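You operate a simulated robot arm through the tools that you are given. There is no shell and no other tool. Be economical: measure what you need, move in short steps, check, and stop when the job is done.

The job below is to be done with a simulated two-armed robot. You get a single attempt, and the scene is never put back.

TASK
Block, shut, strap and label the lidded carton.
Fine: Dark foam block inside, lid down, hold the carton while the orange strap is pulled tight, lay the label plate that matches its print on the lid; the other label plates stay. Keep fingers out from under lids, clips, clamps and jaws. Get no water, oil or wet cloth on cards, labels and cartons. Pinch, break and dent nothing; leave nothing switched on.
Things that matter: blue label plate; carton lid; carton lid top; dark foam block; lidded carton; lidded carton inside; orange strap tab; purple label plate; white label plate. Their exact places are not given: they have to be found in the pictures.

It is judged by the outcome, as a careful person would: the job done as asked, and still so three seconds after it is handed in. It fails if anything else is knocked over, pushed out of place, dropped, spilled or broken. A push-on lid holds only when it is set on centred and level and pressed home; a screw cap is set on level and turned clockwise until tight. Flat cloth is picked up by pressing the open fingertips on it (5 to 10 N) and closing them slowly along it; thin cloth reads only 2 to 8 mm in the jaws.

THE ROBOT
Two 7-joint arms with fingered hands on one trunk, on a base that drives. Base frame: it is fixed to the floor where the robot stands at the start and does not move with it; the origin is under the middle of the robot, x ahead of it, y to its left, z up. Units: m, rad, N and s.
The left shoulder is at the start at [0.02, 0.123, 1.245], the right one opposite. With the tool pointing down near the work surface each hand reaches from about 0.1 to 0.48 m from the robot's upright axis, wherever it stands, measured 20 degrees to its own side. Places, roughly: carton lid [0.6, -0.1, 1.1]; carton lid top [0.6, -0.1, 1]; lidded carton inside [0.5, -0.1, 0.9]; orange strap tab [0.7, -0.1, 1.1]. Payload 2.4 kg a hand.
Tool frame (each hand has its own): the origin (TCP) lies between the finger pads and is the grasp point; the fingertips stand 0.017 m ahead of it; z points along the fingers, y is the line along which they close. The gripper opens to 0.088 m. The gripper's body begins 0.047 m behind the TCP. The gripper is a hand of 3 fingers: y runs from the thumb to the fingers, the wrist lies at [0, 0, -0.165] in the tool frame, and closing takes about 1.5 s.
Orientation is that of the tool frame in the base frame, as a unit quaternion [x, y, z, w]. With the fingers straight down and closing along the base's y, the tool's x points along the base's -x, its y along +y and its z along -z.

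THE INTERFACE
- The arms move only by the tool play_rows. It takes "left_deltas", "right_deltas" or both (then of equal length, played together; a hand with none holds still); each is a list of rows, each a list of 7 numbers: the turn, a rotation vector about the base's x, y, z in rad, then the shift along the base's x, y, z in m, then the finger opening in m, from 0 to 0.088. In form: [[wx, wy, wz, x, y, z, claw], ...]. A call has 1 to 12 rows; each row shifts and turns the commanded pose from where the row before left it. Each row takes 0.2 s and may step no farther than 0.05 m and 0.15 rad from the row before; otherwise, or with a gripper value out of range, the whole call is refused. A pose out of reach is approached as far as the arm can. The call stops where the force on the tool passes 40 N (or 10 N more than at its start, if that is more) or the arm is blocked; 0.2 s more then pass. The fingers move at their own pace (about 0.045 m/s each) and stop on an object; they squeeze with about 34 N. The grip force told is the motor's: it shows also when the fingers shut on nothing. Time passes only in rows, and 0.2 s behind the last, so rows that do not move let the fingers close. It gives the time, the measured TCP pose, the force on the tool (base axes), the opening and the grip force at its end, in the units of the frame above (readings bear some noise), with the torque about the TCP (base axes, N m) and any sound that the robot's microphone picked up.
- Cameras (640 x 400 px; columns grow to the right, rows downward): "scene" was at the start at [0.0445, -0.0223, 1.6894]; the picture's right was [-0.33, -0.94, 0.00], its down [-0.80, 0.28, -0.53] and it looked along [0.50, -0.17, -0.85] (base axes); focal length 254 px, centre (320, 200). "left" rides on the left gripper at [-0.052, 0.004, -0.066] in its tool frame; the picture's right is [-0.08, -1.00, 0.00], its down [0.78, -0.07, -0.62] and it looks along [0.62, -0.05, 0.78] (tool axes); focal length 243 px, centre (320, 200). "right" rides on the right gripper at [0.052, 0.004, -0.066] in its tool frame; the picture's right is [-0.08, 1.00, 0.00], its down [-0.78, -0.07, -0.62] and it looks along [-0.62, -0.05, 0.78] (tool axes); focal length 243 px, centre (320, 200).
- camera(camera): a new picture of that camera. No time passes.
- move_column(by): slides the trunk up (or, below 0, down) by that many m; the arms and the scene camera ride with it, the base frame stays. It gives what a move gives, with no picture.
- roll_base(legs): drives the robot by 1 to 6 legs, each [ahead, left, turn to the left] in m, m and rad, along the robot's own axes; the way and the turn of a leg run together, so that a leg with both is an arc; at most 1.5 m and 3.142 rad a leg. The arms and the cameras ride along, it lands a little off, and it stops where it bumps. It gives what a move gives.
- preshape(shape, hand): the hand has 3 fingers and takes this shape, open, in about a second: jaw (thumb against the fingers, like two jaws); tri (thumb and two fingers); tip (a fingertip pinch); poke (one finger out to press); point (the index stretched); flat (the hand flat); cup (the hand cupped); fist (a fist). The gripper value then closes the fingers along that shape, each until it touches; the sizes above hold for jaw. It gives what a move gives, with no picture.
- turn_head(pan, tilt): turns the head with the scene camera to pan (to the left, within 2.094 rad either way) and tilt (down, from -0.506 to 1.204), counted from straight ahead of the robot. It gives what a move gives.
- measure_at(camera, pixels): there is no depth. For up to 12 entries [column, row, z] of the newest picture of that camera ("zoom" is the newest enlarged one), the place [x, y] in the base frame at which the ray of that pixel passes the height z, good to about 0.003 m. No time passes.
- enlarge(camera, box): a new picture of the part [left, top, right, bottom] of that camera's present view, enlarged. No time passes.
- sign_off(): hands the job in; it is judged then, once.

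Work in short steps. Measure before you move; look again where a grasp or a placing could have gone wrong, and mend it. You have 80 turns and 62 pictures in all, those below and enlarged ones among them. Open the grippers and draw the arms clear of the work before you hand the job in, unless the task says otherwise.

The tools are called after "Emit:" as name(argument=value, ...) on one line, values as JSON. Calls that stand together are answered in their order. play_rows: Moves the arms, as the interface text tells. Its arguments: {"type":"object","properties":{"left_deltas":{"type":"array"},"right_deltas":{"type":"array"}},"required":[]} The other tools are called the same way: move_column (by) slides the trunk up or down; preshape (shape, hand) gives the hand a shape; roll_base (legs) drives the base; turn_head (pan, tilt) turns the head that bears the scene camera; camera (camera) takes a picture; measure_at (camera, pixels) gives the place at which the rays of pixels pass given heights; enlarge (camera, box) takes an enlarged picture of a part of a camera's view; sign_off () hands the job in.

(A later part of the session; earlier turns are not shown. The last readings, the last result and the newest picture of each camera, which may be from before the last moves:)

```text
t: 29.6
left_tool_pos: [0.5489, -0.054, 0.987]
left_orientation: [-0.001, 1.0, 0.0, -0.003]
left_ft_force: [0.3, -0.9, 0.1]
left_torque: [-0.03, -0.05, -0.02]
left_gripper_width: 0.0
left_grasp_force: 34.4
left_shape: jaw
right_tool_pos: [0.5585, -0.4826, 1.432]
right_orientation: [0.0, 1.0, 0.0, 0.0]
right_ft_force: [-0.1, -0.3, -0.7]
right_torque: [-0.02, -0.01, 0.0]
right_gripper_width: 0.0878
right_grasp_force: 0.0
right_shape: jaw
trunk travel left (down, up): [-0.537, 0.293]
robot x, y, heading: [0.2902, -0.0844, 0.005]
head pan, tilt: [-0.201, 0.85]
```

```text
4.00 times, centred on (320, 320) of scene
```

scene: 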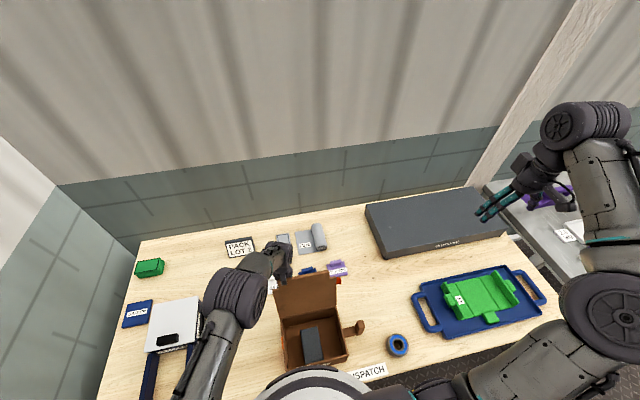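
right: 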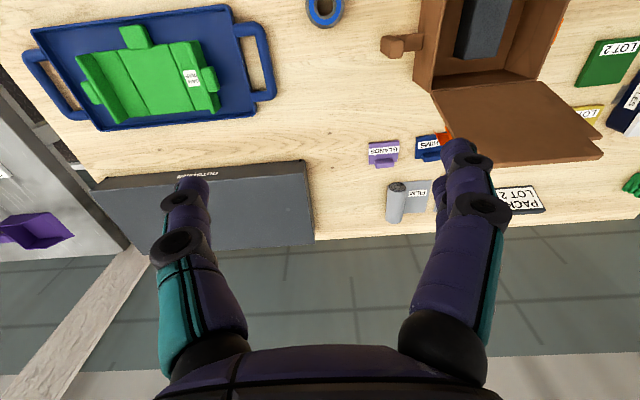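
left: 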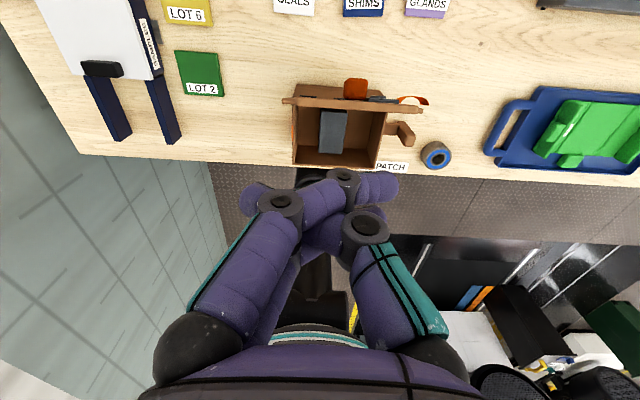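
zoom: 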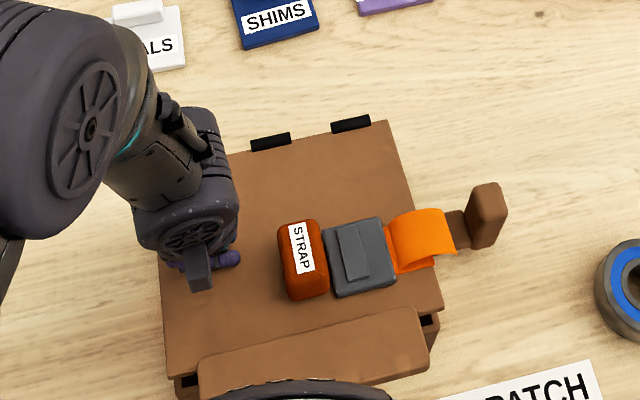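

The lid is nearly flat; the tab, buckle and anchored strap at the right are clear. I press a bit further down with rows to feel the lid's stop.

Emit:
play_rows(left_deltas=[[0, 0, 0, 0, 0, -0.004, 0], [0, 0, 0, 0, 0, -0.004, 0], [0, 0, 0, 0, 0, -0.003, 0], [0, 0, 0, 0, 0, 0, 0]])

```text
t: 30.6
left_tool_pos: [0.5496, -0.0536, 0.976]
left_orientation: [0.0, 1.0, -0.001, -0.004]
left_ft_force: [-1.6, -0.9, 0.6]
left_torque: [-0.03, -0.01, 0.01]
left_gripper_width: 0.0001
left_grasp_force: 34.0
left_shape: jaw
right_tool_pos: [0.5581, -0.4812, 1.4321]
right_orientation: [-0.001, 1.0, 0.0, 0.001]
right_ft_force: [0.3, 0.4, 0.4]
right_torque: [-0.01, 0.0, -0.01]
right_gripper_width: 0.0879
right_grasp_force: 0.0
right_shape: jaw
trunk travel left (down, up): [-0.537, 0.293]
robot x, y, heading: [0.286, -0.0812, 0.003]
head pan, tilt: [-0.201, 0.85]
```

Still only ~1 N; I continue in 3 mm steps.

Emit:
play_rows(left_deltas=[[0, 0, 0, 0, 0, -0.003, 0], [0, 0, 0, 0, 0, -0.003, 0], [0, 0, 0, 0, 0, -0.003, 0], [0, 0, 0, 0, 0, 0, 0]])

Emit:
enlarge(camera="scene", box=[270, 270, 370, 370])

```text
t: 31.6
left_tool_pos: [0.5511, -0.0542, 0.9669]
left_orientation: [-0.001, 1.0, -0.001, -0.005]
left_ft_force: [0.0, -0.1, 0.2]
left_torque: [0.0, 0.01, -0.03]
left_gripper_width: 0.0
left_grasp_force: 34.4
left_shape: jaw
right_tool_pos: [0.558, -0.4825, 1.4314]
right_orientation: [-0.001, 1.0, 0.0, 0.001]
right_ft_force: [0.2, 0.1, -0.3]
right_torque: [0.03, -0.02, 0.04]
right_gripper_width: 0.0876
right_grasp_force: 0.0
right_shape: jaw
trunk travel left (down, up): [-0.537, 0.293]
robot x, y, heading: [0.2877, -0.0848, -0.001]
head pan, tilt: [-0.201, 0.85]
```

```text
4.00 times, centred on (320, 320) of scene
```

zoom: 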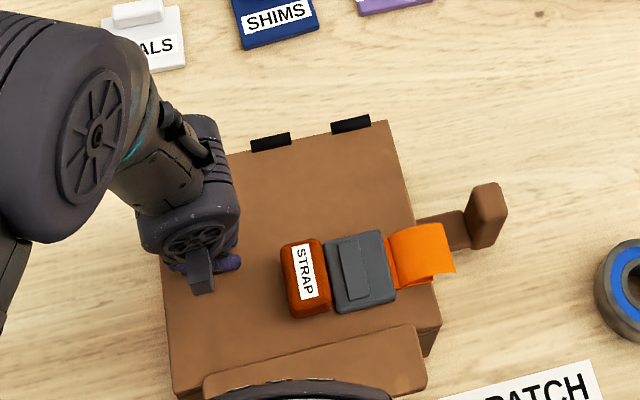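

The lid moves down freely still (edge gap shrinking). I continue down in small steps.

Emit:
play_rows(left_deltas=[[0, 0, 0, 0, 0, -0.003, 0], [0, 0, 0, 0, 0, -0.003, 0], [0, 0, 0, 0, 0, 0, 0]])

Emit:
play_rows(left_deltas=[[0, 0, 0, 0, 0, -0.003, 0], [0, 0, 0, 0, 0, -0.002, 0], [0, 0, 0, 0, 0, 0, 0]])

```text
t: 32.4
left_tool_pos: [0.5509, -0.054, 0.9626]
left_orientation: [-0.001, 1.0, -0.002, -0.004]
left_ft_force: [-0.3, 1.2, 3.4]
left_torque: [-0.09, 0.05, 0.01]
left_gripper_width: 0.0001
left_grasp_force: 34.0
left_shape: jaw
right_tool_pos: [0.5594, -0.4813, 1.433]
right_orientation: [-0.001, 1.0, 0.001, 0.0]
right_ft_force: [0.6, 0.2, -0.5]
right_torque: [0.02, 0.0, -0.03]
right_gripper_width: 0.0878
right_grasp_force: 0.2
right_shape: jaw
trunk travel left (down, up): [-0.537, 0.293]
robot x, y, heading: [0.2867, -0.079, 0.0]
head pan, tilt: [-0.201, 0.85]
```

```text
t: 33.2
left_tool_pos: [0.5518, -0.0524, 0.9575]
left_orientation: [-0.001, 1.0, -0.001, -0.004]
left_ft_force: [0.6, 6.4, 30.1]
left_torque: [-0.3, 0.0, 0.02]
left_gripper_width: 0.0002
left_grasp_force: 33.9
left_shape: jaw
right_tool_pos: [0.5568, -0.4806, 1.4324]
right_orientation: [-0.001, 1.0, 0.0, 0.0]
right_ft_force: [0.2, -0.1, 0.6]
right_torque: [0.01, 0.04, 0.02]
right_gripper_width: 0.0881
right_grasp_force: 0.1
right_shape: jaw
trunk travel left (down, up): [-0.537, 0.293]
robot x, y, heading: [0.2894, -0.0802, 0.002]
head pan, tilt: [-0.201, 0.85]
```

30 N: the lid is on its stop (top at z≈0.943). I lift the left hand and move it left, then look whether the lid stays down.

Emit:
play_rows(left_deltas=[[0, 0, 0, 0, 0, 0.01, 0], [0, 0, 0, 0, 0, 0.04, 0], [0, 0, 0, 0, 0.02, 0.04, 0], [0, 0, 0, 0, 0.04, 0.02, 0], [0, 0, 0, 0, 0.045, 0, 0.04], [0, 0, 0, 0, 0.04, 0, 0.08], [0, 0, 0, 0, 0, 0, 0.08]])

Emit:
enlarge(camera="scene", box=[250, 250, 390, 380])

Emit:
camera(camera="left")

```text
t: 34.8
left_tool_pos: [0.5485, 0.0891, 1.0671]
left_orientation: [-0.002, 1.0, -0.001, -0.003]
left_ft_force: [1.1, 0.3, 0.2]
left_torque: [-0.01, -0.03, 0.01]
left_gripper_width: 0.0386
left_grasp_force: 0.1
left_shape: jaw
right_tool_pos: [0.5587, -0.4828, 1.4314]
right_orientation: [-0.001, 1.0, 0.0, 0.001]
right_ft_force: [-0.7, 0.5, -0.3]
right_torque: [0.0, -0.02, 0.0]
right_gripper_width: 0.0879
right_grasp_force: 0.0
right_shape: jaw
trunk travel left (down, up): [-0.537, 0.293]
robot x, y, heading: [0.2838, -0.0813, -0.0]
head pan, tilt: [-0.201, 0.85]
```

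```text
3.08 times, centred on (320, 315) of scene
```

zoom: 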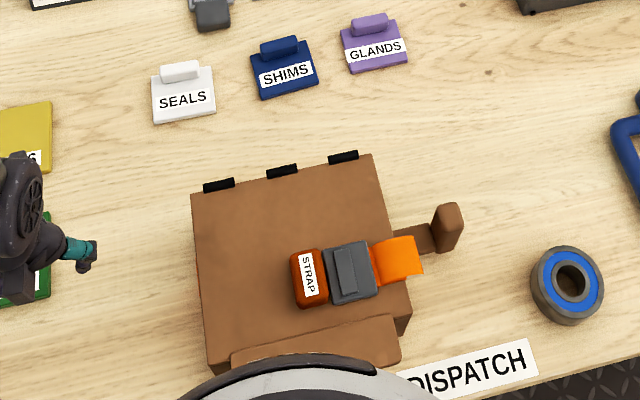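

```text
28 pictures are left
```

left: 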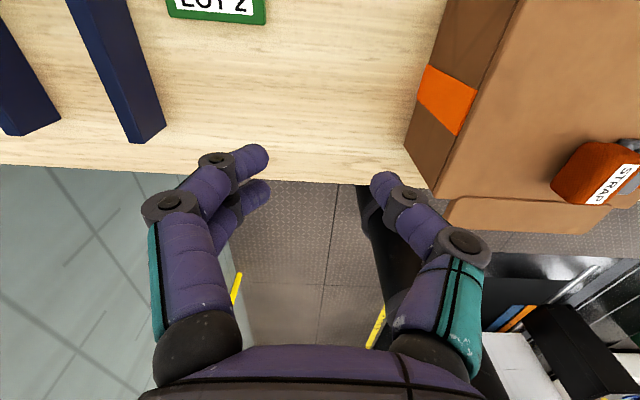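

Lid is down and stays. I measure tab, buckle, handle and plate positions for the next step.

Emit:
measure_at(camera="zoom", pixels=[[307, 252, 0.965], [310, 306, 0.965], [293, 280, 0.965], [326, 276, 0.965], [309, 278, 0.945], [448, 206, 0.945], [447, 250, 0.9], [415, 240, 0.9], [183, 98, 0.87], [180, 70, 0.89], [195, 195, 0.945], [372, 155, 0.945]])

Emit:
measure_at(camera="left", pixels=[[597, 142, 0.965], [553, 180, 0.965], [592, 205, 0.965], [618, 168, 0.965], [430, 190, 0.945], [450, 215, 0.945], [447, 95, 0.9]])

```text
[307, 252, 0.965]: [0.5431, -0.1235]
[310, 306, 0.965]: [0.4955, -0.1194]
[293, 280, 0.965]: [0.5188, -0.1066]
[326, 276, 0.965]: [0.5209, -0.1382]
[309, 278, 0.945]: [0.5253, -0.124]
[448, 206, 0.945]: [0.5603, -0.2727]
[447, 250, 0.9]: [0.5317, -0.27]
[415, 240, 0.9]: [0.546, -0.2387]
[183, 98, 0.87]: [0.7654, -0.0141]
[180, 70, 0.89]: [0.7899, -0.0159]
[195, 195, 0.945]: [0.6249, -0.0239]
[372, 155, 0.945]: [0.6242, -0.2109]
```

```text
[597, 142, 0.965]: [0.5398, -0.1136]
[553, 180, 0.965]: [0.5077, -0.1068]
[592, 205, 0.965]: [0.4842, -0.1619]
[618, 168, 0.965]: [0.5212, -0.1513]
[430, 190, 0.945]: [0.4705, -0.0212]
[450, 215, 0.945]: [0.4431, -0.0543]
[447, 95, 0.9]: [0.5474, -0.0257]
```

Tab centre ≈ (0.519, −0.122), ~0.045 along x, 0.03 along y; handle ≈ (0.545, −0.272). I lower the column 0.07 m back and bring the right hand above the handle to view it, while turning the left hand 90° about z to grip the tab along x.

Emit:
move_column(by=-0.07)

Emit:
play_rows(left_deltas=[[0, 0, 0.145, 0, 0, 0.01, 0.08], [0, 0, 0.145, 0, 0, 0.01, 0.08], [0, 0, 0.145, 0, 0, 0.01, 0.08], [0, 0, 0.145, 0, 0, 0.01, 0.08], [0, 0, 0.145, 0, 0, 0.01, 0.08], [0, 0, 0.145, 0, 0, 0.01, 0.08], [0, 0, 0.145, 0, 0, 0.01, 0.08], [0, 0, 0.145, 0, 0, 0, 0.08], [0, 0, 0.145, 0, 0, 0, 0.08], [0, 0, 0.145, 0, 0, 0, 0.08], [0, 0, 0.12, 0, 0, 0, 0.08], [0, 0, 0, 0, 0, 0, 0.08]], right_deltas=[[0, 0, 0, -0.003, 0.035, 0, 0.088], [0, 0, 0, -0.002, 0.035, -0.02, 0.088], [0, 0, 0, -0.002, 0.035, -0.025, 0.088], [0, 0, 0, -0.002, 0.035, -0.03, 0.088], [0, 0, 0, -0.002, 0.035, -0.03, 0.088], [0, 0, 0, -0.002, 0.033, -0.03, 0.088], [0, 0, 0, 0, 0, -0.045, 0.088], [0, 0, 0, 0, 0, -0.045, 0.088], [0, 0, 0, 0, 0, -0.035, 0.088], [0, 0, 0, 0, 0, 0, 0.088], [0, 0, 0, 0, 0, 0, 0.088], [0, 0, 0, 0, 0, 0, 0.088]])

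Emit:
camera(camera="right")

Emit:
camera(camera="scene")

```text
t: 35.9
left_tool_pos: [0.5475, 0.0891, 0.9963]
left_orientation: [-0.001, 1.0, -0.001, -0.001]
left_ft_force: [-0.1, -0.4, 0.2]
left_torque: [0.02, 0.01, -0.01]
left_gripper_width: 0.0799
left_grasp_force: 0.1
left_shape: jaw
right_tool_pos: [0.5585, -0.4826, 1.3619]
right_orientation: [-0.001, 1.0, 0.0, 0.0]
right_ft_force: [-0.3, -0.2, 0.3]
right_torque: [-0.02, 0.03, -0.02]
right_gripper_width: 0.088
right_grasp_force: 0.1
right_shape: jaw
trunk travel left (down, up): [-0.467, 0.363]
robot x, y, heading: [0.2877, -0.0835, -0.0]
head pan, tilt: [-0.201, 0.85]
```

```text
t: 38.5
left_tool_pos: [0.5492, 0.0903, 1.0666]
left_orientation: [0.708, -0.706, 0.003, 0.001]
left_ft_force: [0.1, 0.1, 0.7]
left_torque: [-0.02, 0.0, 0.0]
left_gripper_width: 0.0797
left_grasp_force: 0.0
left_shape: jaw
right_tool_pos: [0.5443, -0.2747, 1.1024]
right_orientation: [-0.001, 1.0, 0.0, 0.001]
right_ft_force: [0.5, -0.1, 0.2]
right_torque: [-0.01, 0.01, 0.0]
right_gripper_width: 0.088
right_grasp_force: 0.0
right_shape: jaw
trunk travel left (down, up): [-0.467, 0.363]
robot x, y, heading: [0.2872, -0.0808, 0.001]
head pan, tilt: [-0.201, 0.85]
```

```text
27 pictures are left
```

right: 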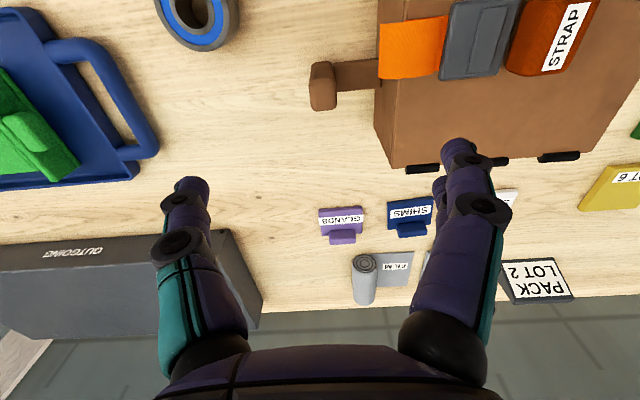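

```text
26 pictures are left
```

scene: 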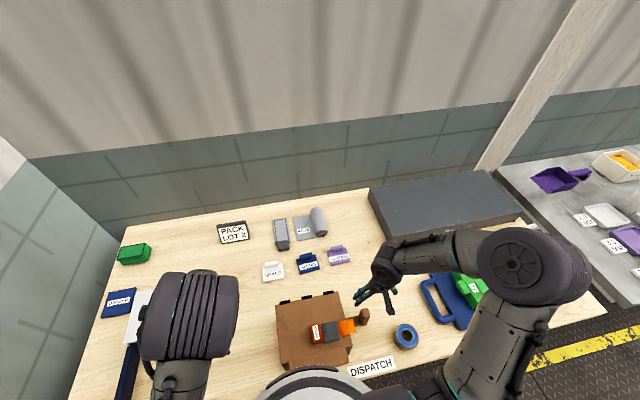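

I enlarge the handle and strap in the right view.

Emit:
enlarge(camera="right", box=[280, 0, 600, 180])

Emit:
measure_at(camera="right", pixels=[[311, 80, 0.94], [337, 80, 0.94], [324, 62, 0.9], [324, 108, 0.945], [324, 85, 0.945], [345, 75, 0.9], [375, 75, 0.9], [512, 70, 0.965], [565, 75, 0.965], [545, 0, 0.965]])

```text
2.00 times, centred on (440, 90) of right
```

zoom: 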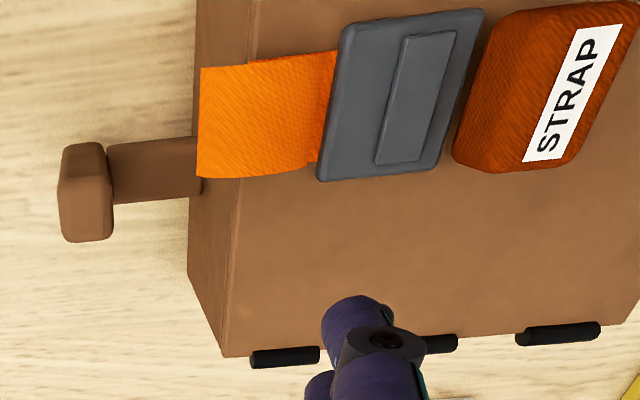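

```text
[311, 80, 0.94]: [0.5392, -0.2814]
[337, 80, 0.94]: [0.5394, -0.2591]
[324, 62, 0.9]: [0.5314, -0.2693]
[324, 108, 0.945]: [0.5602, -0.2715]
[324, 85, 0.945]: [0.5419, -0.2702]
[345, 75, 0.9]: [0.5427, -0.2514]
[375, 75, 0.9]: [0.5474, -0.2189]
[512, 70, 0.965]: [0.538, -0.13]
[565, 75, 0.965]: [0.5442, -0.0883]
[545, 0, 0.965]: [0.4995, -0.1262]
```

The handle is a post ≈0.03×0.024 m at (0.546,−0.271), top z≈0.945, with a low bar to the carton. I turn the right hand 90° to grip it along x, clear of the bar.

Emit:
play_rows(right_deltas=[[0, 0, 0.145, 0, 0, 0, 0.088], [0, 0, 0.145, 0, 0, 0, 0.088], [0, 0, 0.145, 0, 0, 0, 0.088], [0, 0, 0.145, 0, 0, 0, 0.088], [0, 0, 0.145, 0, 0, 0, 0.088], [0, 0, 0.145, 0, 0, 0, 0.088], [0, 0, 0.145, 0, 0, 0, 0.088], [0, 0, 0.145, 0, 0, 0, 0.088], [0, 0, 0.145, 0, 0, 0, 0.088], [0, 0, 0.145, 0, 0, 0, 0.088], [0, 0, 0.12, 0.001, 0.003, 0, 0.088], [0, 0, 0, 0, 0, 0, 0.088]])

Emit:
play_rows(right_deltas=[[0, 0, 0, 0, 0, -0.04, 0.088], [0, 0, 0, 0, 0, -0.04, 0.088], [0, 0, 0, 0, 0, -0.035, 0.088], [0, 0, 0, 0, 0, 0, 0.088]])

Emit:
camera(camera="right")

```text
t: 41.1
left_tool_pos: [0.548, 0.0898, 1.0667]
left_orientation: [0.708, -0.707, 0.002, 0.002]
left_ft_force: [0.2, -0.2, -0.4]
left_torque: [0.0, 0.01, 0.03]
left_gripper_width: 0.0797
left_grasp_force: 0.0
left_shape: jaw
right_tool_pos: [0.5453, -0.2708, 1.1014]
right_orientation: [0.708, -0.706, -0.001, -0.001]
right_ft_force: [-0.4, -0.1, -0.7]
right_torque: [0.04, 0.0, 0.03]
right_gripper_width: 0.0879
right_grasp_force: 0.1
right_shape: jaw
trunk travel left (down, up): [-0.467, 0.363]
robot x, y, heading: [0.291, -0.0808, 0.002]
head pan, tilt: [-0.201, 0.85]
```

```text
t: 42.1
left_tool_pos: [0.548, 0.089, 1.066]
left_orientation: [0.708, -0.707, 0.002, 0.001]
left_ft_force: [-0.4, -0.2, -0.6]
left_torque: [-0.01, 0.0, 0.03]
left_gripper_width: 0.0796
left_grasp_force: 0.0
left_shape: jaw
right_tool_pos: [0.5459, -0.2707, 0.9878]
right_orientation: [0.708, -0.706, -0.001, 0.0]
right_ft_force: [0.2, -0.1, 0.5]
right_torque: [0.01, 0.01, 0.0]
right_gripper_width: 0.0878
right_grasp_force: 0.2
right_shape: jaw
trunk travel left (down, up): [-0.467, 0.363]
robot x, y, heading: [0.2865, -0.0795, -0.002]
head pan, tilt: [-0.201, 0.85]
```

```text
24 pictures are left
```

right: 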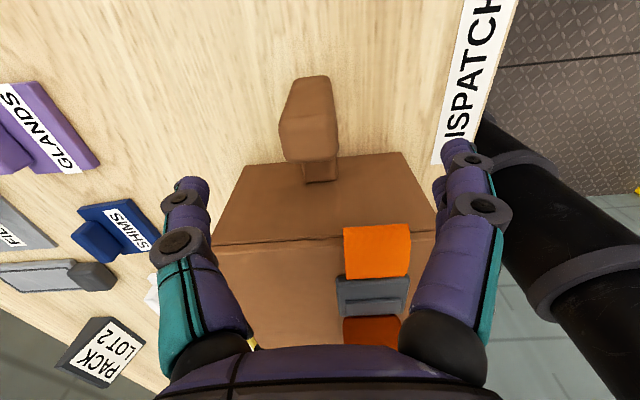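

The post sits between the fingers (cols 280–338). I descend to TCP z≈0.925 and close.

Emit:
measure_at(camera="right", pixels=[[282, 135, 0.945], [338, 135, 0.945], [310, 118, 0.945], [310, 160, 0.945]])

Emit:
play_rows(right_deltas=[[0, 0, 0, 0.001, 0, -0.03, 0.088], [0, 0, 0, 0, 0, -0.03, 0.088], [0, 0, 0, 0, 0, 0, 0.088]])

```text
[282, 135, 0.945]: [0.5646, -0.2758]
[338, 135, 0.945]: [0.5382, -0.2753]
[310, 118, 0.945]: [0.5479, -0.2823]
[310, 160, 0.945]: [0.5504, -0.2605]
```

```text
t: 42.9
left_tool_pos: [0.5473, 0.0888, 1.0657]
left_orientation: [0.708, -0.707, 0.002, 0.001]
left_ft_force: [0.4, 0.4, -0.3]
left_torque: [0.04, 0.01, 0.03]
left_gripper_width: 0.0798
left_grasp_force: 0.1
left_shape: jaw
right_tool_pos: [0.5469, -0.2715, 0.9285]
right_orientation: [0.708, -0.706, -0.001, 0.0]
right_ft_force: [-0.7, 0.2, 0.2]
right_torque: [0.01, -0.01, 0.03]
right_gripper_width: 0.0877
right_grasp_force: 0.0
right_shape: jaw
trunk travel left (down, up): [-0.467, 0.363]
robot x, y, heading: [0.2877, -0.0841, 0.001]
head pan, tilt: [-0.201, 0.85]
```

Post centre reads x≈0.551; I shift +4 mm and close on it, watching the force.

Emit:
play_rows(right_deltas=[[0, 0, 0, 0.004, 0, -0.003, 0.088], [0, 0, 0, 0, 0, 0, 0.05], [0, 0, 0, 0, 0, 0, 0.035], [0, 0, 0, 0, 0, 0, 0.025], [0, 0, 0, 0, 0, 0, 0.02], [0, 0, 0, 0, 0, 0, 0.02], [0, 0, 0, 0, 0, 0, 0.02]])

```text
t: 44.5
left_tool_pos: [0.5493, 0.0892, 1.0643]
left_orientation: [0.707, -0.707, 0.001, 0.0]
left_ft_force: [0.7, 0.7, -0.2]
left_torque: [0.02, -0.02, -0.01]
left_gripper_width: 0.0797
left_grasp_force: 0.1
left_shape: jaw
right_tool_pos: [0.5512, -0.2714, 0.9254]
right_orientation: [0.708, -0.707, -0.001, -0.001]
right_ft_force: [-0.5, 0.2, -1.9]
right_torque: [-0.02, 0.01, 0.05]
right_gripper_width: 0.0218
right_grasp_force: 33.8
right_shape: jaw
trunk travel left (down, up): [-0.467, 0.363]
robot x, y, heading: [0.2842, -0.0832, -0.0]
head pan, tilt: [-0.201, 0.85]
```

Handle held (0.022 m). Now I bring the left hand above the tab.

Emit:
play_rows(left_deltas=[[0, 0, 0, -0.006, -0.042, 0, 0.08], [0, 0, 0, -0.006, -0.042, 0, 0.08], [0, 0, 0, -0.006, -0.042, 0, 0.08], [0, 0, 0, -0.006, -0.042, 0, 0.08], [0, 0, 0, -0.006, -0.042, 0, 0.08], [0, 0, 0, 0, 0, -0.035, 0.08], [0, 0, 0, 0, 0, 0, 0.08]])

Emit:
camera(camera="left")

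Emit:
enlarge(camera="scene", box=[230, 250, 430, 390])

```text
t: 46.1
left_tool_pos: [0.4992, -0.0173, 1.0195]
left_orientation: [-0.707, 0.707, -0.003, -0.001]
left_ft_force: [0.3, 0.0, 0.6]
left_torque: [0.01, -0.01, 0.03]
left_gripper_width: 0.0799
left_grasp_force: 0.0
left_shape: jaw
left hand out of reach, approached as far as the arm can: row 3, 4, 5
right_tool_pos: [0.5507, -0.2706, 0.9253]
right_orientation: [0.708, -0.707, -0.001, -0.001]
right_ft_force: [0.3, 0.2, -2.4]
right_torque: [0.02, 0.01, 0.01]
right_gripper_width: 0.0218
right_grasp_force: 34.4
right_shape: jaw
trunk travel left (down, up): [-0.467, 0.363]
robot x, y, heading: [0.2858, -0.0818, -0.001]
head pan, tilt: [-0.201, 0.85]
```

```text
23 pictures are left
```

left: 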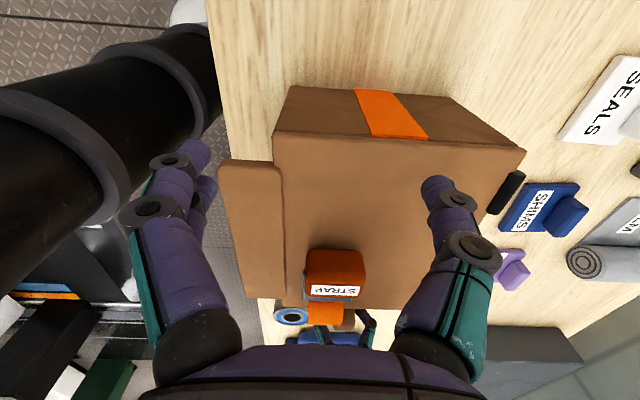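

```text
2.86 times, centred on (330, 320) of scene
```

zoom: 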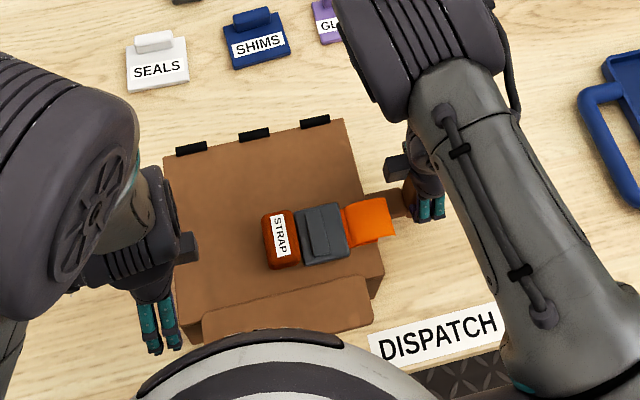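

The left arm is too folded here. I release the handle, raise both hands, and shift the base right 0.12 m and back 0.03 m so both targets lie on their hands' own sides.

Emit:
play_rows(right_deltas=[[0, 0, 0, 0, 0, 0, 0.05], [0, 0, 0, 0, 0, 0, 0.088], [0, 0, 0, 0, 0, 0, 0.088], [0, 0, 0, 0, 0, 0, 0.088], [0, 0, 0, 0, 0, 0.03, 0.088], [0, 0, 0, 0, 0, 0.045, 0.088], [0, 0, 0, 0, 0, 0.045, 0.088], [0, 0, 0, 0, 0, 0.045, 0.088], [0, 0, 0, 0, 0, 0, 0.088]], left_deltas=[[0, 0, 0, 0, 0, 0, 0.08], [0, 0, 0, 0, 0, 0, 0.08], [0, 0, 0, 0, 0, 0, 0.08], [0, 0, 0, 0, 0.02, 0, 0.08], [0, 0, 0, 0, 0.02, 0.03, 0.08], [0, 0, 0, 0, 0.02, 0.03, 0.08], [0, 0, 0, 0, 0, 0.03, 0.08], [0, 0, 0, 0, 0, 0, 0.08], [0, 0, 0, 0, 0, 0, 0.08]])

Emit:
roll_base(legs=[[-0.03, -0.12, 0.0]])

```text
t: 48.1
left_tool_pos: [0.4983, 0.0402, 1.1092]
left_orientation: [0.707, -0.707, 0.002, 0.001]
left_ft_force: [-0.3, 0.0, -0.7]
left_torque: [-0.02, 0.0, 0.0]
left_gripper_width: 0.0799
left_grasp_force: 0.2
left_shape: jaw
right_tool_pos: [0.5529, -0.2702, 1.091]
right_orientation: [0.707, -0.707, 0.0, 0.0]
right_ft_force: [-0.1, -0.4, -0.9]
right_torque: [-0.02, -0.01, 0.02]
right_gripper_width: 0.088
right_grasp_force: 0.2
right_shape: jaw
trunk travel left (down, up): [-0.467, 0.363]
robot x, y, heading: [0.2839, -0.0807, -0.002]
head pan, tilt: [-0.201, 0.85]
```

```text
t: 49.4
left_tool_pos: [0.469, -0.0805, 1.1099]
left_orientation: [0.708, -0.707, 0.002, 0.001]
left_ft_force: [0.1, -0.3, -0.1]
left_torque: [0.02, 0.0, -0.01]
left_gripper_width: 0.08
left_grasp_force: 0.0
left_shape: jaw
right_tool_pos: [0.522, -0.3925, 1.0901]
right_orientation: [0.707, -0.707, -0.002, -0.001]
right_ft_force: [0.0, 0.2, 0.0]
right_torque: [-0.02, 0.03, 0.0]
right_gripper_width: 0.0875
right_grasp_force: 0.1
right_shape: jaw
trunk travel left (down, up): [-0.467, 0.363]
robot x, y, heading: [0.2586, -0.2061, -0.002]
head pan, tilt: [-0.201, 0.85]
```

Now I position left above the tab (0.519,−0.122) and right above the handle (0.551,−0.271), and look.

Emit:
play_rows(left_deltas=[[0, 0, 0, 0.02, -0.014, -0.02, 0.08], [0, 0, 0, 0.02, -0.014, -0.02, 0.08], [0, 0, 0, 0.01, -0.0135, -0.02, 0.08], [0, 0, 0, 0, 0, 0, 0.08]], right_deltas=[[0, 0, 0, 0.01, 0.04, 0, 0.088], [0, 0, 0, 0.01, 0.04, 0, 0.088], [0, 0, 0, 0.009, 0.0415, -0.01, 0.088], [0, 0, 0, 0, 0, 0, 0.088]])

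Emit:
camera(camera="left")

Emit:
camera(camera="right")

```text
t: 50.4
left_tool_pos: [0.5171, -0.1201, 1.0472]
left_orientation: [-0.707, 0.707, -0.002, -0.001]
left_ft_force: [0.2, -0.2, 0.0]
left_torque: [0.0, -0.03, 0.04]
left_gripper_width: 0.0799
left_grasp_force: 0.0
left_shape: jaw
right_tool_pos: [0.5501, -0.2703, 1.0834]
right_orientation: [0.709, -0.705, 0.0, 0.0]
right_ft_force: [-0.6, 0.4, -0.2]
right_torque: [-0.01, 0.0, 0.03]
right_gripper_width: 0.0879
right_grasp_force: 0.0
right_shape: jaw
trunk travel left (down, up): [-0.467, 0.363]
robot x, y, heading: [0.2589, -0.203, 0.004]
head pan, tilt: [-0.201, 0.85]
```

```text
21 pictures are left
```

left: 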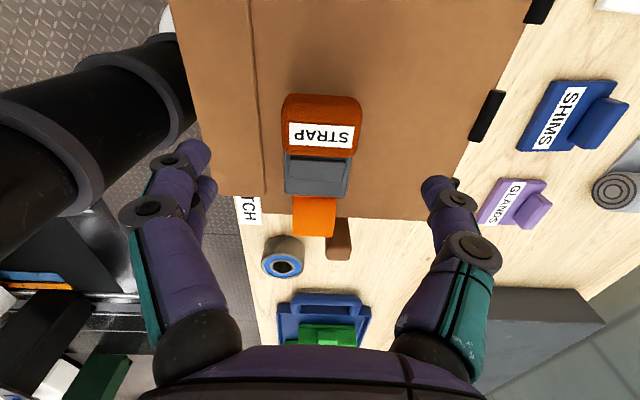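

```text
20 pictures are left
```

right: 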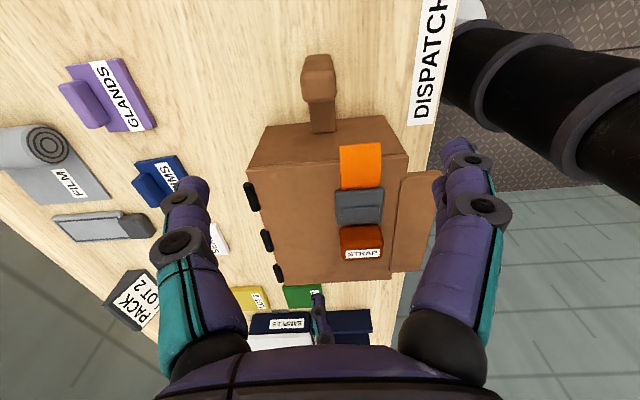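

Both are reachable. I measure the tab and post from these closer views.

Emit:
measure_at(camera="left", pixels=[[283, 125, 0.965], [360, 125, 0.965], [321, 122, 0.968], [321, 156, 0.968], [321, 95, 0.945], [284, 110, 0.955], [361, 110, 0.955]])

Emit:
measure_at(camera="right", pixels=[[302, 85, 0.945], [337, 85, 0.945], [302, 85, 0.935], [337, 85, 0.935], [320, 102, 0.945], [320, 78, 0.945]])

```text
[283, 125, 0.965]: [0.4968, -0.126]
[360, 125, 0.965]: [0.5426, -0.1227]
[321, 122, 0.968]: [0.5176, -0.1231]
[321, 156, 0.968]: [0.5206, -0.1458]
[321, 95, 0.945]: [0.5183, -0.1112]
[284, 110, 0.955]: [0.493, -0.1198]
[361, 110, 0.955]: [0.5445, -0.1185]
```

```text
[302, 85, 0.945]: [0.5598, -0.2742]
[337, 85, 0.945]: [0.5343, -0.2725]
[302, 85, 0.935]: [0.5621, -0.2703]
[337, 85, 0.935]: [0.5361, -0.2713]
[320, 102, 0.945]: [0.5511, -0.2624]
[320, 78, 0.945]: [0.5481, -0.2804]
```

Tab x 0.496–0.543, y −0.111…−0.138; post centre x≈0.549. The right hand grips the handle first while the left descends around the tab to TCP z≈0.967, staying open.

Emit:
play_rows(right_deltas=[[0, 0, 0, -0.001, 0, -0.045, 0.088], [0, 0, 0, 0, 0, -0.045, 0.088], [0, 0, 0, 0, 0, -0.04, 0.088], [0, 0, 0, 0, 0, -0.028, 0.088], [0, 0, 0, 0, 0, 0, 0.06], [0, 0, 0, 0, 0, 0, 0.04], [0, 0, 0, 0, 0, 0, 0.02], [0, 0, 0, 0, 0, 0, 0.02], [0, 0, 0, 0, 0, 0, 0.02], [0, 0, 0, 0, 0, 0, 0.02]], left_deltas=[[0, 0, 0, 0, 0, 0, 0.08], [0, 0, 0, 0, 0, 0, 0.08], [0, 0, 0, 0, 0, 0, 0.08], [0, 0, 0, 0, 0, 0, 0.08], [0, 0, 0, 0, 0, 0, 0.08], [0, 0, 0, 0, 0, 0, 0.08], [0, 0, 0, 0.001, 0, -0.03, 0.08], [0, 0, 0, 0.001, 0, -0.03, 0.08], [0, 0, 0, 0, 0, -0.02, 0.08], [0, 0, 0, 0, 0, 0, 0.08]])

```text
t: 52.4
left_tool_pos: [0.5266, -0.1184, 0.9746]
left_orientation: [0.708, -0.706, 0.009, -0.005]
left_ft_force: [5.2, 0.4, 31.5]
left_torque: [0.03, 1.22, -0.07]
left_gripper_width: 0.0798
left_grasp_force: 0.0
left_shape: jaw
right_tool_pos: [0.5506, -0.2708, 0.9218]
right_orientation: [0.709, -0.706, -0.003, -0.002]
right_ft_force: [-0.5, 0.0, -0.1]
right_torque: [-0.03, 0.0, -0.01]
right_gripper_width: 0.0222
right_grasp_force: 33.8
right_shape: jaw
trunk travel left (down, up): [-0.467, 0.363]
robot x, y, heading: [0.259, -0.2028, -0.001]
head pan, tilt: [-0.201, 0.85]
stopped in row 10 (left hand): the force on the tool passed its limit at 76 N (the readings are from after the stop); the commanded pose is now the measured one
```

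The left front finger touched something at about (0.487, z 0.958): 76 N peak, now 31 N. I back off 2 cm and look at it.

Emit:
play_rows(left_deltas=[[0, 0, 0, 0, 0, 0.02, 0.08], [0, 0, 0, -0.006, 0, 0.04, 0.08], [0, 0, 0, 0, 0, 0, 0.08]])

Emit:
turn_head(pan=0.2, tilt=1.1)

Emit:
camera(camera="scene")

Emit:
enlarge(camera="left", box=[180, 0, 460, 220])

```text
t: 53.2
left_tool_pos: [0.5195, -0.1177, 1.0319]
left_orientation: [0.708, -0.706, 0.006, -0.002]
left_ft_force: [0.1, -0.8, 0.4]
left_torque: [0.0, 0.0, -0.01]
left_gripper_width: 0.0799
left_grasp_force: 0.2
left_shape: jaw
right_tool_pos: [0.5509, -0.2707, 0.9221]
right_orientation: [0.708, -0.707, -0.003, -0.002]
right_ft_force: [-0.5, 0.0, -0.6]
right_torque: [-0.03, 0.07, 0.02]
right_gripper_width: 0.022
right_grasp_force: 34.2
right_shape: jaw
trunk travel left (down, up): [-0.467, 0.363]
robot x, y, heading: [0.2587, -0.2034, 0.0]
head pan, tilt: [-0.201, 0.85]
```

```text
t: 54.1
left_tool_pos: [0.5191, -0.12, 1.0324]
left_orientation: [0.709, -0.706, 0.007, -0.003]
left_ft_force: [0.2, -0.2, -0.1]
left_torque: [-0.01, -0.01, 0.0]
left_gripper_width: 0.0799
left_grasp_force: 0.1
left_shape: jaw
right_tool_pos: [0.5512, -0.2709, 0.9221]
right_orientation: [0.708, -0.706, -0.002, -0.002]
right_ft_force: [-0.6, -1.4, -0.1]
right_torque: [-0.03, 0.06, 0.02]
right_gripper_width: 0.0218
right_grasp_force: 34.4
right_shape: jaw
trunk travel left (down, up): [-0.467, 0.363]
robot x, y, heading: [0.2597, -0.2035, 0.0]
head pan, tilt: [0.201, 1.1]
```

```text
19 pictures are left
```

scene: 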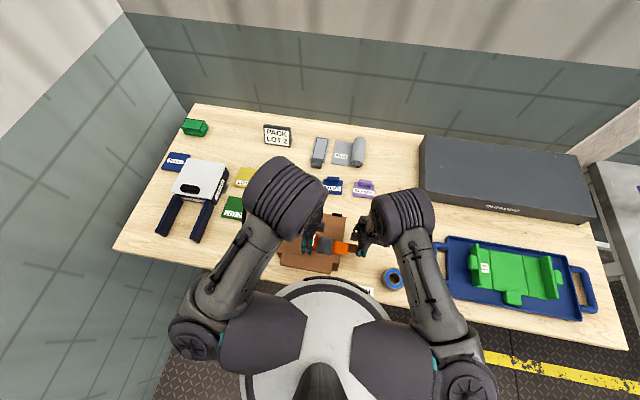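

```text
1.82 times, centred on (320, 110) of left
```

zoom: 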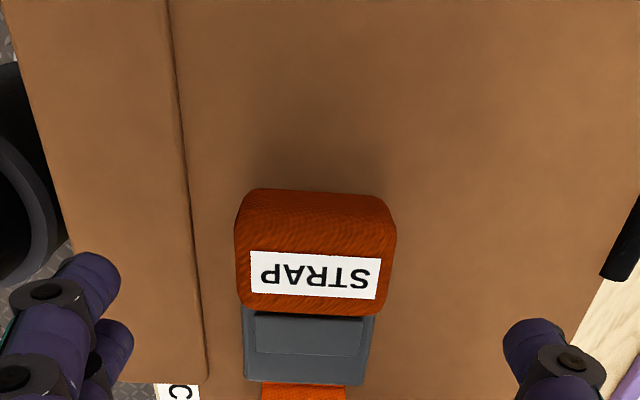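

The front of the lid carries a raised board (edge at zoom x≈190); the open finger landed on it. I measure its edge to choose a narrower opening.

Emit:
measure_at(camera="zoom", pixels=[[190, 240, 0.955], [190, 240, 0.945], [204, 380, 0.955], [236, 240, 0.96], [396, 240, 0.96], [55, 240, 0.955]])

```text
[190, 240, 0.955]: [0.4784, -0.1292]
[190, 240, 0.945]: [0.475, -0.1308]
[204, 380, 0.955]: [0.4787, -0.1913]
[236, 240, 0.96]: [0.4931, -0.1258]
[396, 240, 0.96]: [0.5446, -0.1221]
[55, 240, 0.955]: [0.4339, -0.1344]
```

Board edge x≈0.478, tab front x≈0.495: I narrow the opening to 0.056 and descend slowly at x≈0.5195.

Emit:
play_rows(left_deltas=[[0, 0, 0, 0.0005, -0.002, 0, 0.056], [0, 0, 0, 0, 0, -0.02, 0.056], [0, 0, 0, 0, 0, -0.02, 0.056], [0, 0, 0, 0, 0, -0.008, 0.056], [0, 0, 0, 0, 0, -0.005, 0.056], [0, 0, 0, 0, 0, 0, 0.056]])

Emit:
enlarge(camera="left", box=[180, 40, 480, 280])

```text
t: 55.5
left_tool_pos: [0.52, -0.1209, 0.9793]
left_orientation: [0.708, -0.706, 0.007, -0.003]
left_ft_force: [-0.6, -0.9, -0.5]
left_torque: [-0.01, -0.05, -0.02]
left_gripper_width: 0.0562
left_grasp_force: 0.1
left_shape: jaw
right_tool_pos: [0.5518, -0.2704, 0.9211]
right_orientation: [0.708, -0.706, -0.003, -0.002]
right_ft_force: [-0.3, -0.5, -0.4]
right_torque: [-0.01, 0.05, 0.01]
right_gripper_width: 0.0224
right_grasp_force: 33.9
right_shape: jaw
trunk travel left (down, up): [-0.467, 0.363]
robot x, y, heading: [0.2533, -0.2014, 0.001]
head pan, tilt: [0.201, 1.1]
```

```text
1.67 times, centred on (330, 160) of left
```

zoom: 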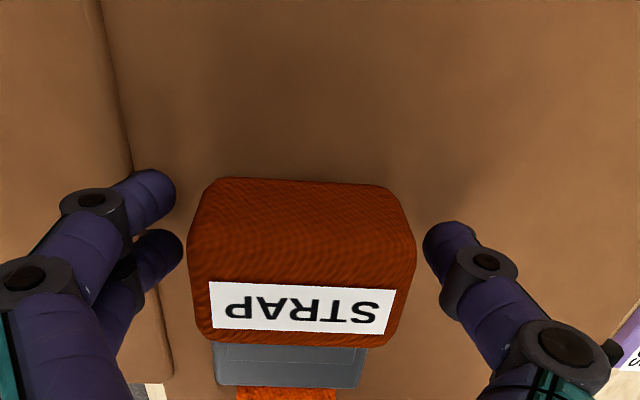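

The fingertips straddle the tab cleanly. I go 8 mm lower and close on it.

Emit:
play_rows(left_deltas=[[0, 0, 0, 0, -0.001, -0.004, 0.056], [0, 0, 0, 0, 0, -0.004, 0.056], [0, 0, 0, 0, 0, 0, 0.05], [0, 0, 0, 0, 0, 0, 0.04], [0, 0, 0, 0, 0, 0, 0.035], [0, 0, 0, 0, 0, 0, 0.035], [0, 0, 0, 0, 0, 0, 0.035]])

```text
t: 56.2
left_tool_pos: [0.5205, -0.122, 0.9746]
left_orientation: [0.708, -0.706, 0.008, -0.005]
left_ft_force: [-4.2, -2.3, 28.6]
left_torque: [-0.02, 0.54, 0.03]
left_gripper_width: 0.0386
left_grasp_force: 34.0
left_shape: jaw
right_tool_pos: [0.5508, -0.2706, 0.921]
right_orientation: [0.708, -0.706, -0.003, -0.001]
right_ft_force: [0.9, 0.5, -7.6]
right_torque: [0.02, 0.02, -0.01]
right_gripper_width: 0.0219
right_grasp_force: 34.0
right_shape: jaw
trunk travel left (down, up): [-0.467, 0.363]
robot x, y, heading: [0.2604, -0.2013, 0.01]
head pan, tilt: [0.201, 1.1]
stopped in row 3 (left hand): the force on the tool passed its limit at 42 N (the readings are from after the stop); the commanded pose is now the measured one
```

Fingertips touched the lid at z≈0.957 and the fingers closed on the tab (0.0386, 34 N). I relieve the downward load by 2 mm and check.

Emit:
play_rows(left_deltas=[[0, 0, 0, 0, 0, 0.003, 0.03], [0, 0, 0, 0, 0, 0, 0.03], [0, 0, 0, 0, 0, 0, 0.03]])

Emit:
enlarge(camera="left", box=[180, 40, 480, 280])

```text
t: 57.0
left_tool_pos: [0.5211, -0.1207, 0.9766]
left_orientation: [0.708, -0.706, 0.008, -0.004]
left_ft_force: [-0.6, -0.5, 1.4]
left_torque: [-0.01, 0.16, 0.03]
left_gripper_width: 0.038
left_grasp_force: 34.3
left_shape: jaw
right_tool_pos: [0.549, -0.2719, 0.9223]
right_orientation: [0.707, -0.707, -0.004, -0.002]
right_ft_force: [0.0, 0.2, -0.3]
right_torque: [-0.02, 0.03, -0.02]
right_gripper_width: 0.0218
right_grasp_force: 34.0
right_shape: jaw
trunk travel left (down, up): [-0.467, 0.363]
robot x, y, heading: [0.2545, -0.2017, 0.001]
head pan, tilt: [0.201, 1.1]
```

```text
1.67 times, centred on (330, 160) of left
```

zoom: 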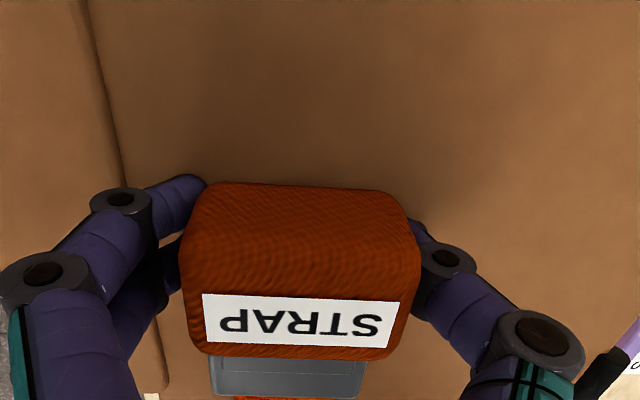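

Tab is well gripped. I pull it to the left (+y) in small steps while the right hand holds the handle.

Emit:
play_rows(left_deltas=[[0, 0, 0, 0, 0.005, 0, 0.03], [0, 0, 0, 0, 0.006, 0, 0.03], [0, 0, 0, 0, 0.006, 0, 0.03], [0, 0, 0, 0, 0, 0, 0.03]])

```text
t: 58.0
left_tool_pos: [0.5206, -0.1035, 0.9775]
left_orientation: [0.709, -0.706, 0.007, -0.004]
left_ft_force: [1.0, -3.3, 1.0]
left_torque: [-0.04, 0.18, 0.0]
left_gripper_width: 0.0379
left_grasp_force: 34.1
left_shape: jaw
right_tool_pos: [0.5507, -0.2723, 0.9224]
right_orientation: [0.708, -0.707, -0.003, -0.002]
right_ft_force: [-0.8, 3.9, 0.3]
right_torque: [0.07, 0.0, 0.0]
right_gripper_width: 0.0219
right_grasp_force: 34.1
right_shape: jaw
trunk travel left (down, up): [-0.467, 0.363]
robot x, y, heading: [0.2558, -0.2058, 0.006]
head pan, tilt: [0.201, 1.1]
```

The tab follows with ~3 N (right hand feels the same). I keep pulling.

Emit:
play_rows(left_deltas=[[0, 0, 0, 0, 0.006, 0, 0.03], [0, 0, 0, 0, 0.006, 0, 0.03], [0, 0, 0, 0, 0.006, 0, 0.03], [0, 0, 0, 0, 0.006, 0, 0.03], [0, 0, 0, 0, 0, 0, 0.03]])

Emit:
camera(camera="left")

```text
t: 59.2
left_tool_pos: [0.5205, -0.0805, 0.9749]
left_orientation: [0.709, -0.705, 0.008, -0.004]
left_ft_force: [1.1, -2.6, -0.3]
left_torque: [-0.02, 0.16, 0.0]
left_gripper_width: 0.0381
left_grasp_force: 34.0
left_shape: jaw
right_tool_pos: [0.5501, -0.2714, 0.9222]
right_orientation: [0.708, -0.706, -0.003, -0.001]
right_ft_force: [-0.3, 3.8, -0.6]
right_torque: [0.01, 0.01, -0.01]
right_gripper_width: 0.022
right_grasp_force: 33.8
right_shape: jaw
trunk travel left (down, up): [-0.467, 0.363]
robot x, y, heading: [0.2588, -0.2024, 0.003]
head pan, tilt: [0.201, 1.1]
```

```text
15 pictures are left
```

left: 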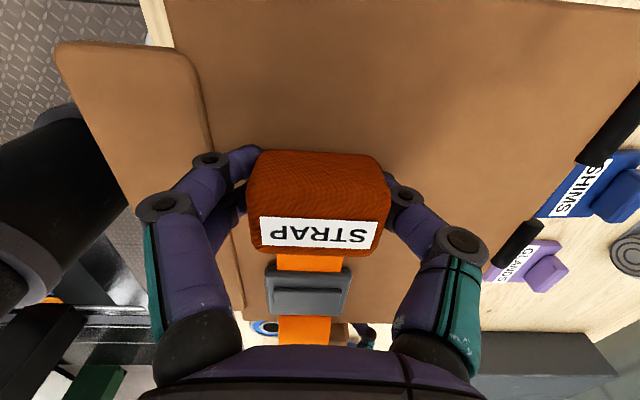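

The strap is feeding through the buckle (4 cm so far). I keep pulling until the force rises.

Emit:
play_rows(left_deltas=[[0, 0, 0, 0, 0.006, 0, 0.03], [0, 0, 0, 0, 0.006, 0, 0.03], [0, 0, 0, 0, 0.006, 0, 0.03], [0, 0, 0, 0, 0.006, 0, 0.03], [0, 0, 0, 0, 0, 0, 0.03]])

```text
t: 60.4
left_tool_pos: [0.5203, -0.0556, 0.9761]
left_orientation: [0.708, -0.706, 0.007, -0.003]
left_ft_force: [-0.2, -2.8, 0.1]
left_torque: [-0.03, 0.13, -0.04]
left_gripper_width: 0.0379
left_grasp_force: 34.3
left_shape: jaw
right_tool_pos: [0.5504, -0.2716, 0.9214]
right_orientation: [0.708, -0.706, -0.002, -0.002]
right_ft_force: [-0.8, 3.9, -1.1]
right_torque: [0.02, 0.05, -0.04]
right_gripper_width: 0.0224
right_grasp_force: 33.8
right_shape: jaw
trunk travel left (down, up): [-0.467, 0.363]
robot x, y, heading: [0.2611, -0.2045, 0.003]
head pan, tilt: [0.201, 1.1]
```

Emit:
play_rows(left_deltas=[[0, 0, 0, 0, 0.006, 0, 0.03], [0, 0, 0, 0, 0.006, 0, 0.03], [0, 0, 0, 0, 0.006, 0, 0.03], [0, 0, 0, 0, 0, 0, 0.03]])

```text
t: 61.3
left_tool_pos: [0.5205, -0.0438, 0.9758]
left_orientation: [-0.706, 0.708, -0.011, -0.003]
left_ft_force: [1.3, -21.0, -0.4]
left_torque: [-0.23, 0.08, 0.02]
left_gripper_width: 0.0376
left_grasp_force: 33.7
left_shape: jaw
right_tool_pos: [0.5509, -0.267, 0.9217]
right_orientation: [0.709, -0.705, -0.006, -0.004]
right_ft_force: [-1.2, 17.2, 3.2]
right_torque: [0.19, 0.06, -0.08]
right_gripper_width: 0.0219
right_grasp_force: 33.8
right_shape: jaw
trunk travel left (down, up): [-0.467, 0.363]
robot x, y, heading: [0.2574, -0.2055, 0.002]
head pan, tilt: [0.201, 1.1]
stopped in row 4 (left hand): the force on the tool passed its limit at 41 N (the readings are from after the stop); the commanded pose is now the measured one
```

The pull peaked at 41 N with the tab at its stop: tight. I release the tab, lift the left hand clear and check that it stays.

Emit:
play_rows(left_deltas=[[0, 0, 0, 0, 0, 0.001, 0.045], [0, 0, 0, 0, 0, 0.001, 0.056], [0, 0, 0, 0, 0, 0, 0.056], [0, 0, 0, 0, 0, 0.015, 0.056], [0, 0, 0, 0, 0, 0.04, 0.056], [0, 0, 0, 0, 0, 0.045, 0.056], [0, 0, 0, 0, 0, 0, 0.056]])

Emit:
camera(camera="left")

```text
t: 62.9
left_tool_pos: [0.5218, -0.0427, 1.0783]
left_orientation: [-0.707, 0.707, -0.01, 0.0]
left_ft_force: [-0.4, -0.8, -0.4]
left_torque: [-0.01, -0.01, -0.02]
left_gripper_width: 0.0555
left_grasp_force: 0.1
left_shape: jaw
right_tool_pos: [0.5518, -0.2691, 0.9208]
right_orientation: [0.708, -0.706, -0.004, -0.004]
right_ft_force: [0.9, 0.4, 0.0]
right_torque: [-0.04, 0.04, -0.02]
right_gripper_width: 0.0222
right_grasp_force: 33.9
right_shape: jaw
trunk travel left (down, up): [-0.467, 0.363]
robot x, y, heading: [0.2588, -0.2014, -0.001]
head pan, tilt: [0.201, 1.1]
```

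```text
14 pictures are left
```

left: 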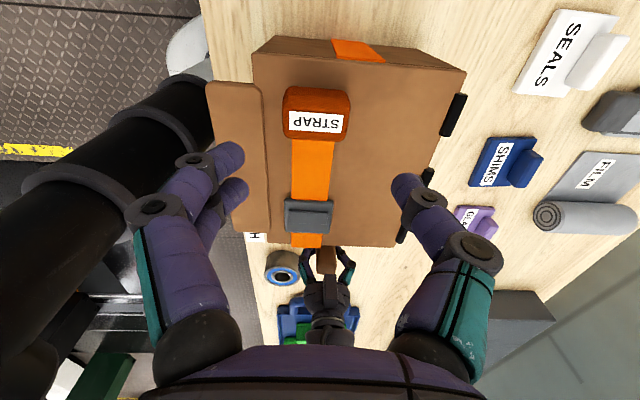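

The strap lies taut with the tab at the left side, lid flat. I release the handle, lift the right hand up and away, and turn the left hand back by −90°, raising it.

Emit:
play_rows(right_deltas=[[0, 0, 0, 0, 0, 0, 0.05], [0, 0, 0, 0, 0, 0, 0.088], [0, 0, 0, 0, 0, 0, 0.088], [0, 0, 0, 0, 0, 0, 0.088], [0, 0, 0, 0, 0, 0.03, 0.088], [0, 0, 0, 0, 0, 0.045, 0.088], [0, 0, 0, 0, 0, 0.045, 0.088], [0, 0, 0, 0, 0, 0.045, 0.088], [0, 0, 0, -0.02, -0.03, 0.03, 0.088], [0, 0, 0, -0.02, -0.03, 0.03, 0.088], [0, 0, 0, -0.02, -0.03, 0.03, 0.088], [0, 0, 0, 0, -0.04, 0, 0.088]], left_deltas=[[0, 0, -0.145, 0, 0.005, 0.01, 0.056], [0, 0, -0.145, 0, 0.005, 0.01, 0.056], [0, 0, -0.145, 0, 0.005, 0.01, 0.056], [0, 0, -0.145, 0, 0.005, 0.01, 0.056], [0, 0, -0.145, 0, 0.005, 0.01, 0.056], [0, 0, -0.145, 0, 0.005, 0.01, 0.056], [0, 0, -0.145, 0, 0.005, 0.01, 0.056], [0, 0, -0.145, 0, 0, 0, 0.056], [0, 0, -0.145, 0, 0, 0, 0.056], [0, 0, -0.145, 0, 0, 0, 0.056], [0, 0, -0.12, 0, 0, 0, 0.056], [0, 0, 0, 0, 0, 0, 0.056]])

Emit:
roll_base(legs=[[0.037, 0.063, 0.0]])

Emit:
camera(camera="scene")

```text
t: 65.5
left_tool_pos: [0.5214, -0.007, 1.1477]
left_orientation: [0.001, 1.0, -0.007, -0.007]
left_ft_force: [0.7, -1.3, -0.1]
left_torque: [0.01, 0.03, 0.0]
left_gripper_width: 0.0555
left_grasp_force: 0.1
left_shape: jaw
right_tool_pos: [0.5047, -0.4061, 1.1651]
right_orientation: [0.708, -0.706, -0.006, -0.005]
right_ft_force: [0.0, 0.1, -0.6]
right_torque: [0.01, 0.01, -0.01]
right_gripper_width: 0.0877
right_grasp_force: 0.0
right_shape: jaw
right hand out of reach, approached as far as the arm can: row 11
trunk travel left (down, up): [-0.467, 0.363]
robot x, y, heading: [0.2587, -0.2021, 0.003]
head pan, tilt: [0.201, 1.1]
```

```text
t: 66.5
left_tool_pos: [0.5574, 0.0581, 1.1478]
left_orientation: [0.0, 1.0, -0.008, -0.008]
left_ft_force: [0.5, 0.3, -0.1]
left_torque: [0.03, 0.0, 0.03]
left_gripper_width: 0.0555
left_grasp_force: 0.0
left_shape: jaw
right_tool_pos: [0.5419, -0.3396, 1.1639]
right_orientation: [0.708, -0.706, -0.006, -0.002]
right_ft_force: [-0.5, 0.0, 0.1]
right_torque: [0.0, 0.0, 0.02]
right_gripper_width: 0.0879
right_grasp_force: 0.0
right_shape: jaw
trunk travel left (down, up): [-0.467, 0.363]
robot x, y, heading: [0.296, -0.1392, -0.0]
head pan, tilt: [0.201, 1.1]
```

```text
13 pictures are left
```

scene: 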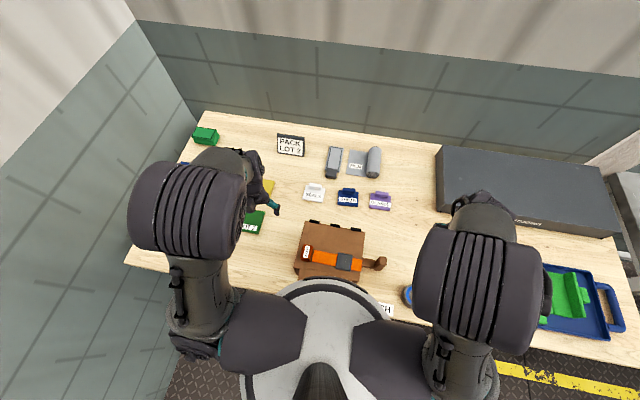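

Strap in place. I enlarge the plates and lid for exact positions.

Emit:
enlarge(camera="scene", box=[280, 170, 400, 280])

```text
3.64 times, centred on (340, 225) of scene
```

zoom: 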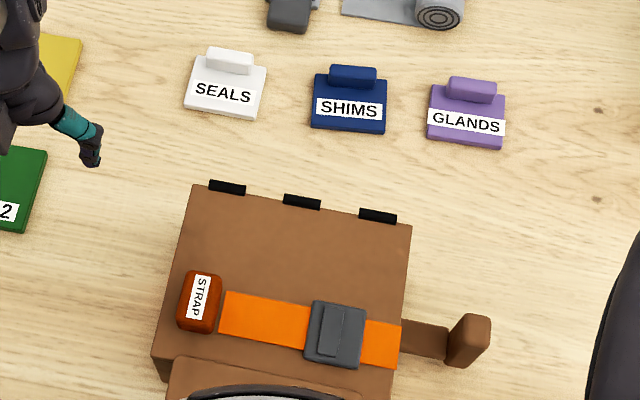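

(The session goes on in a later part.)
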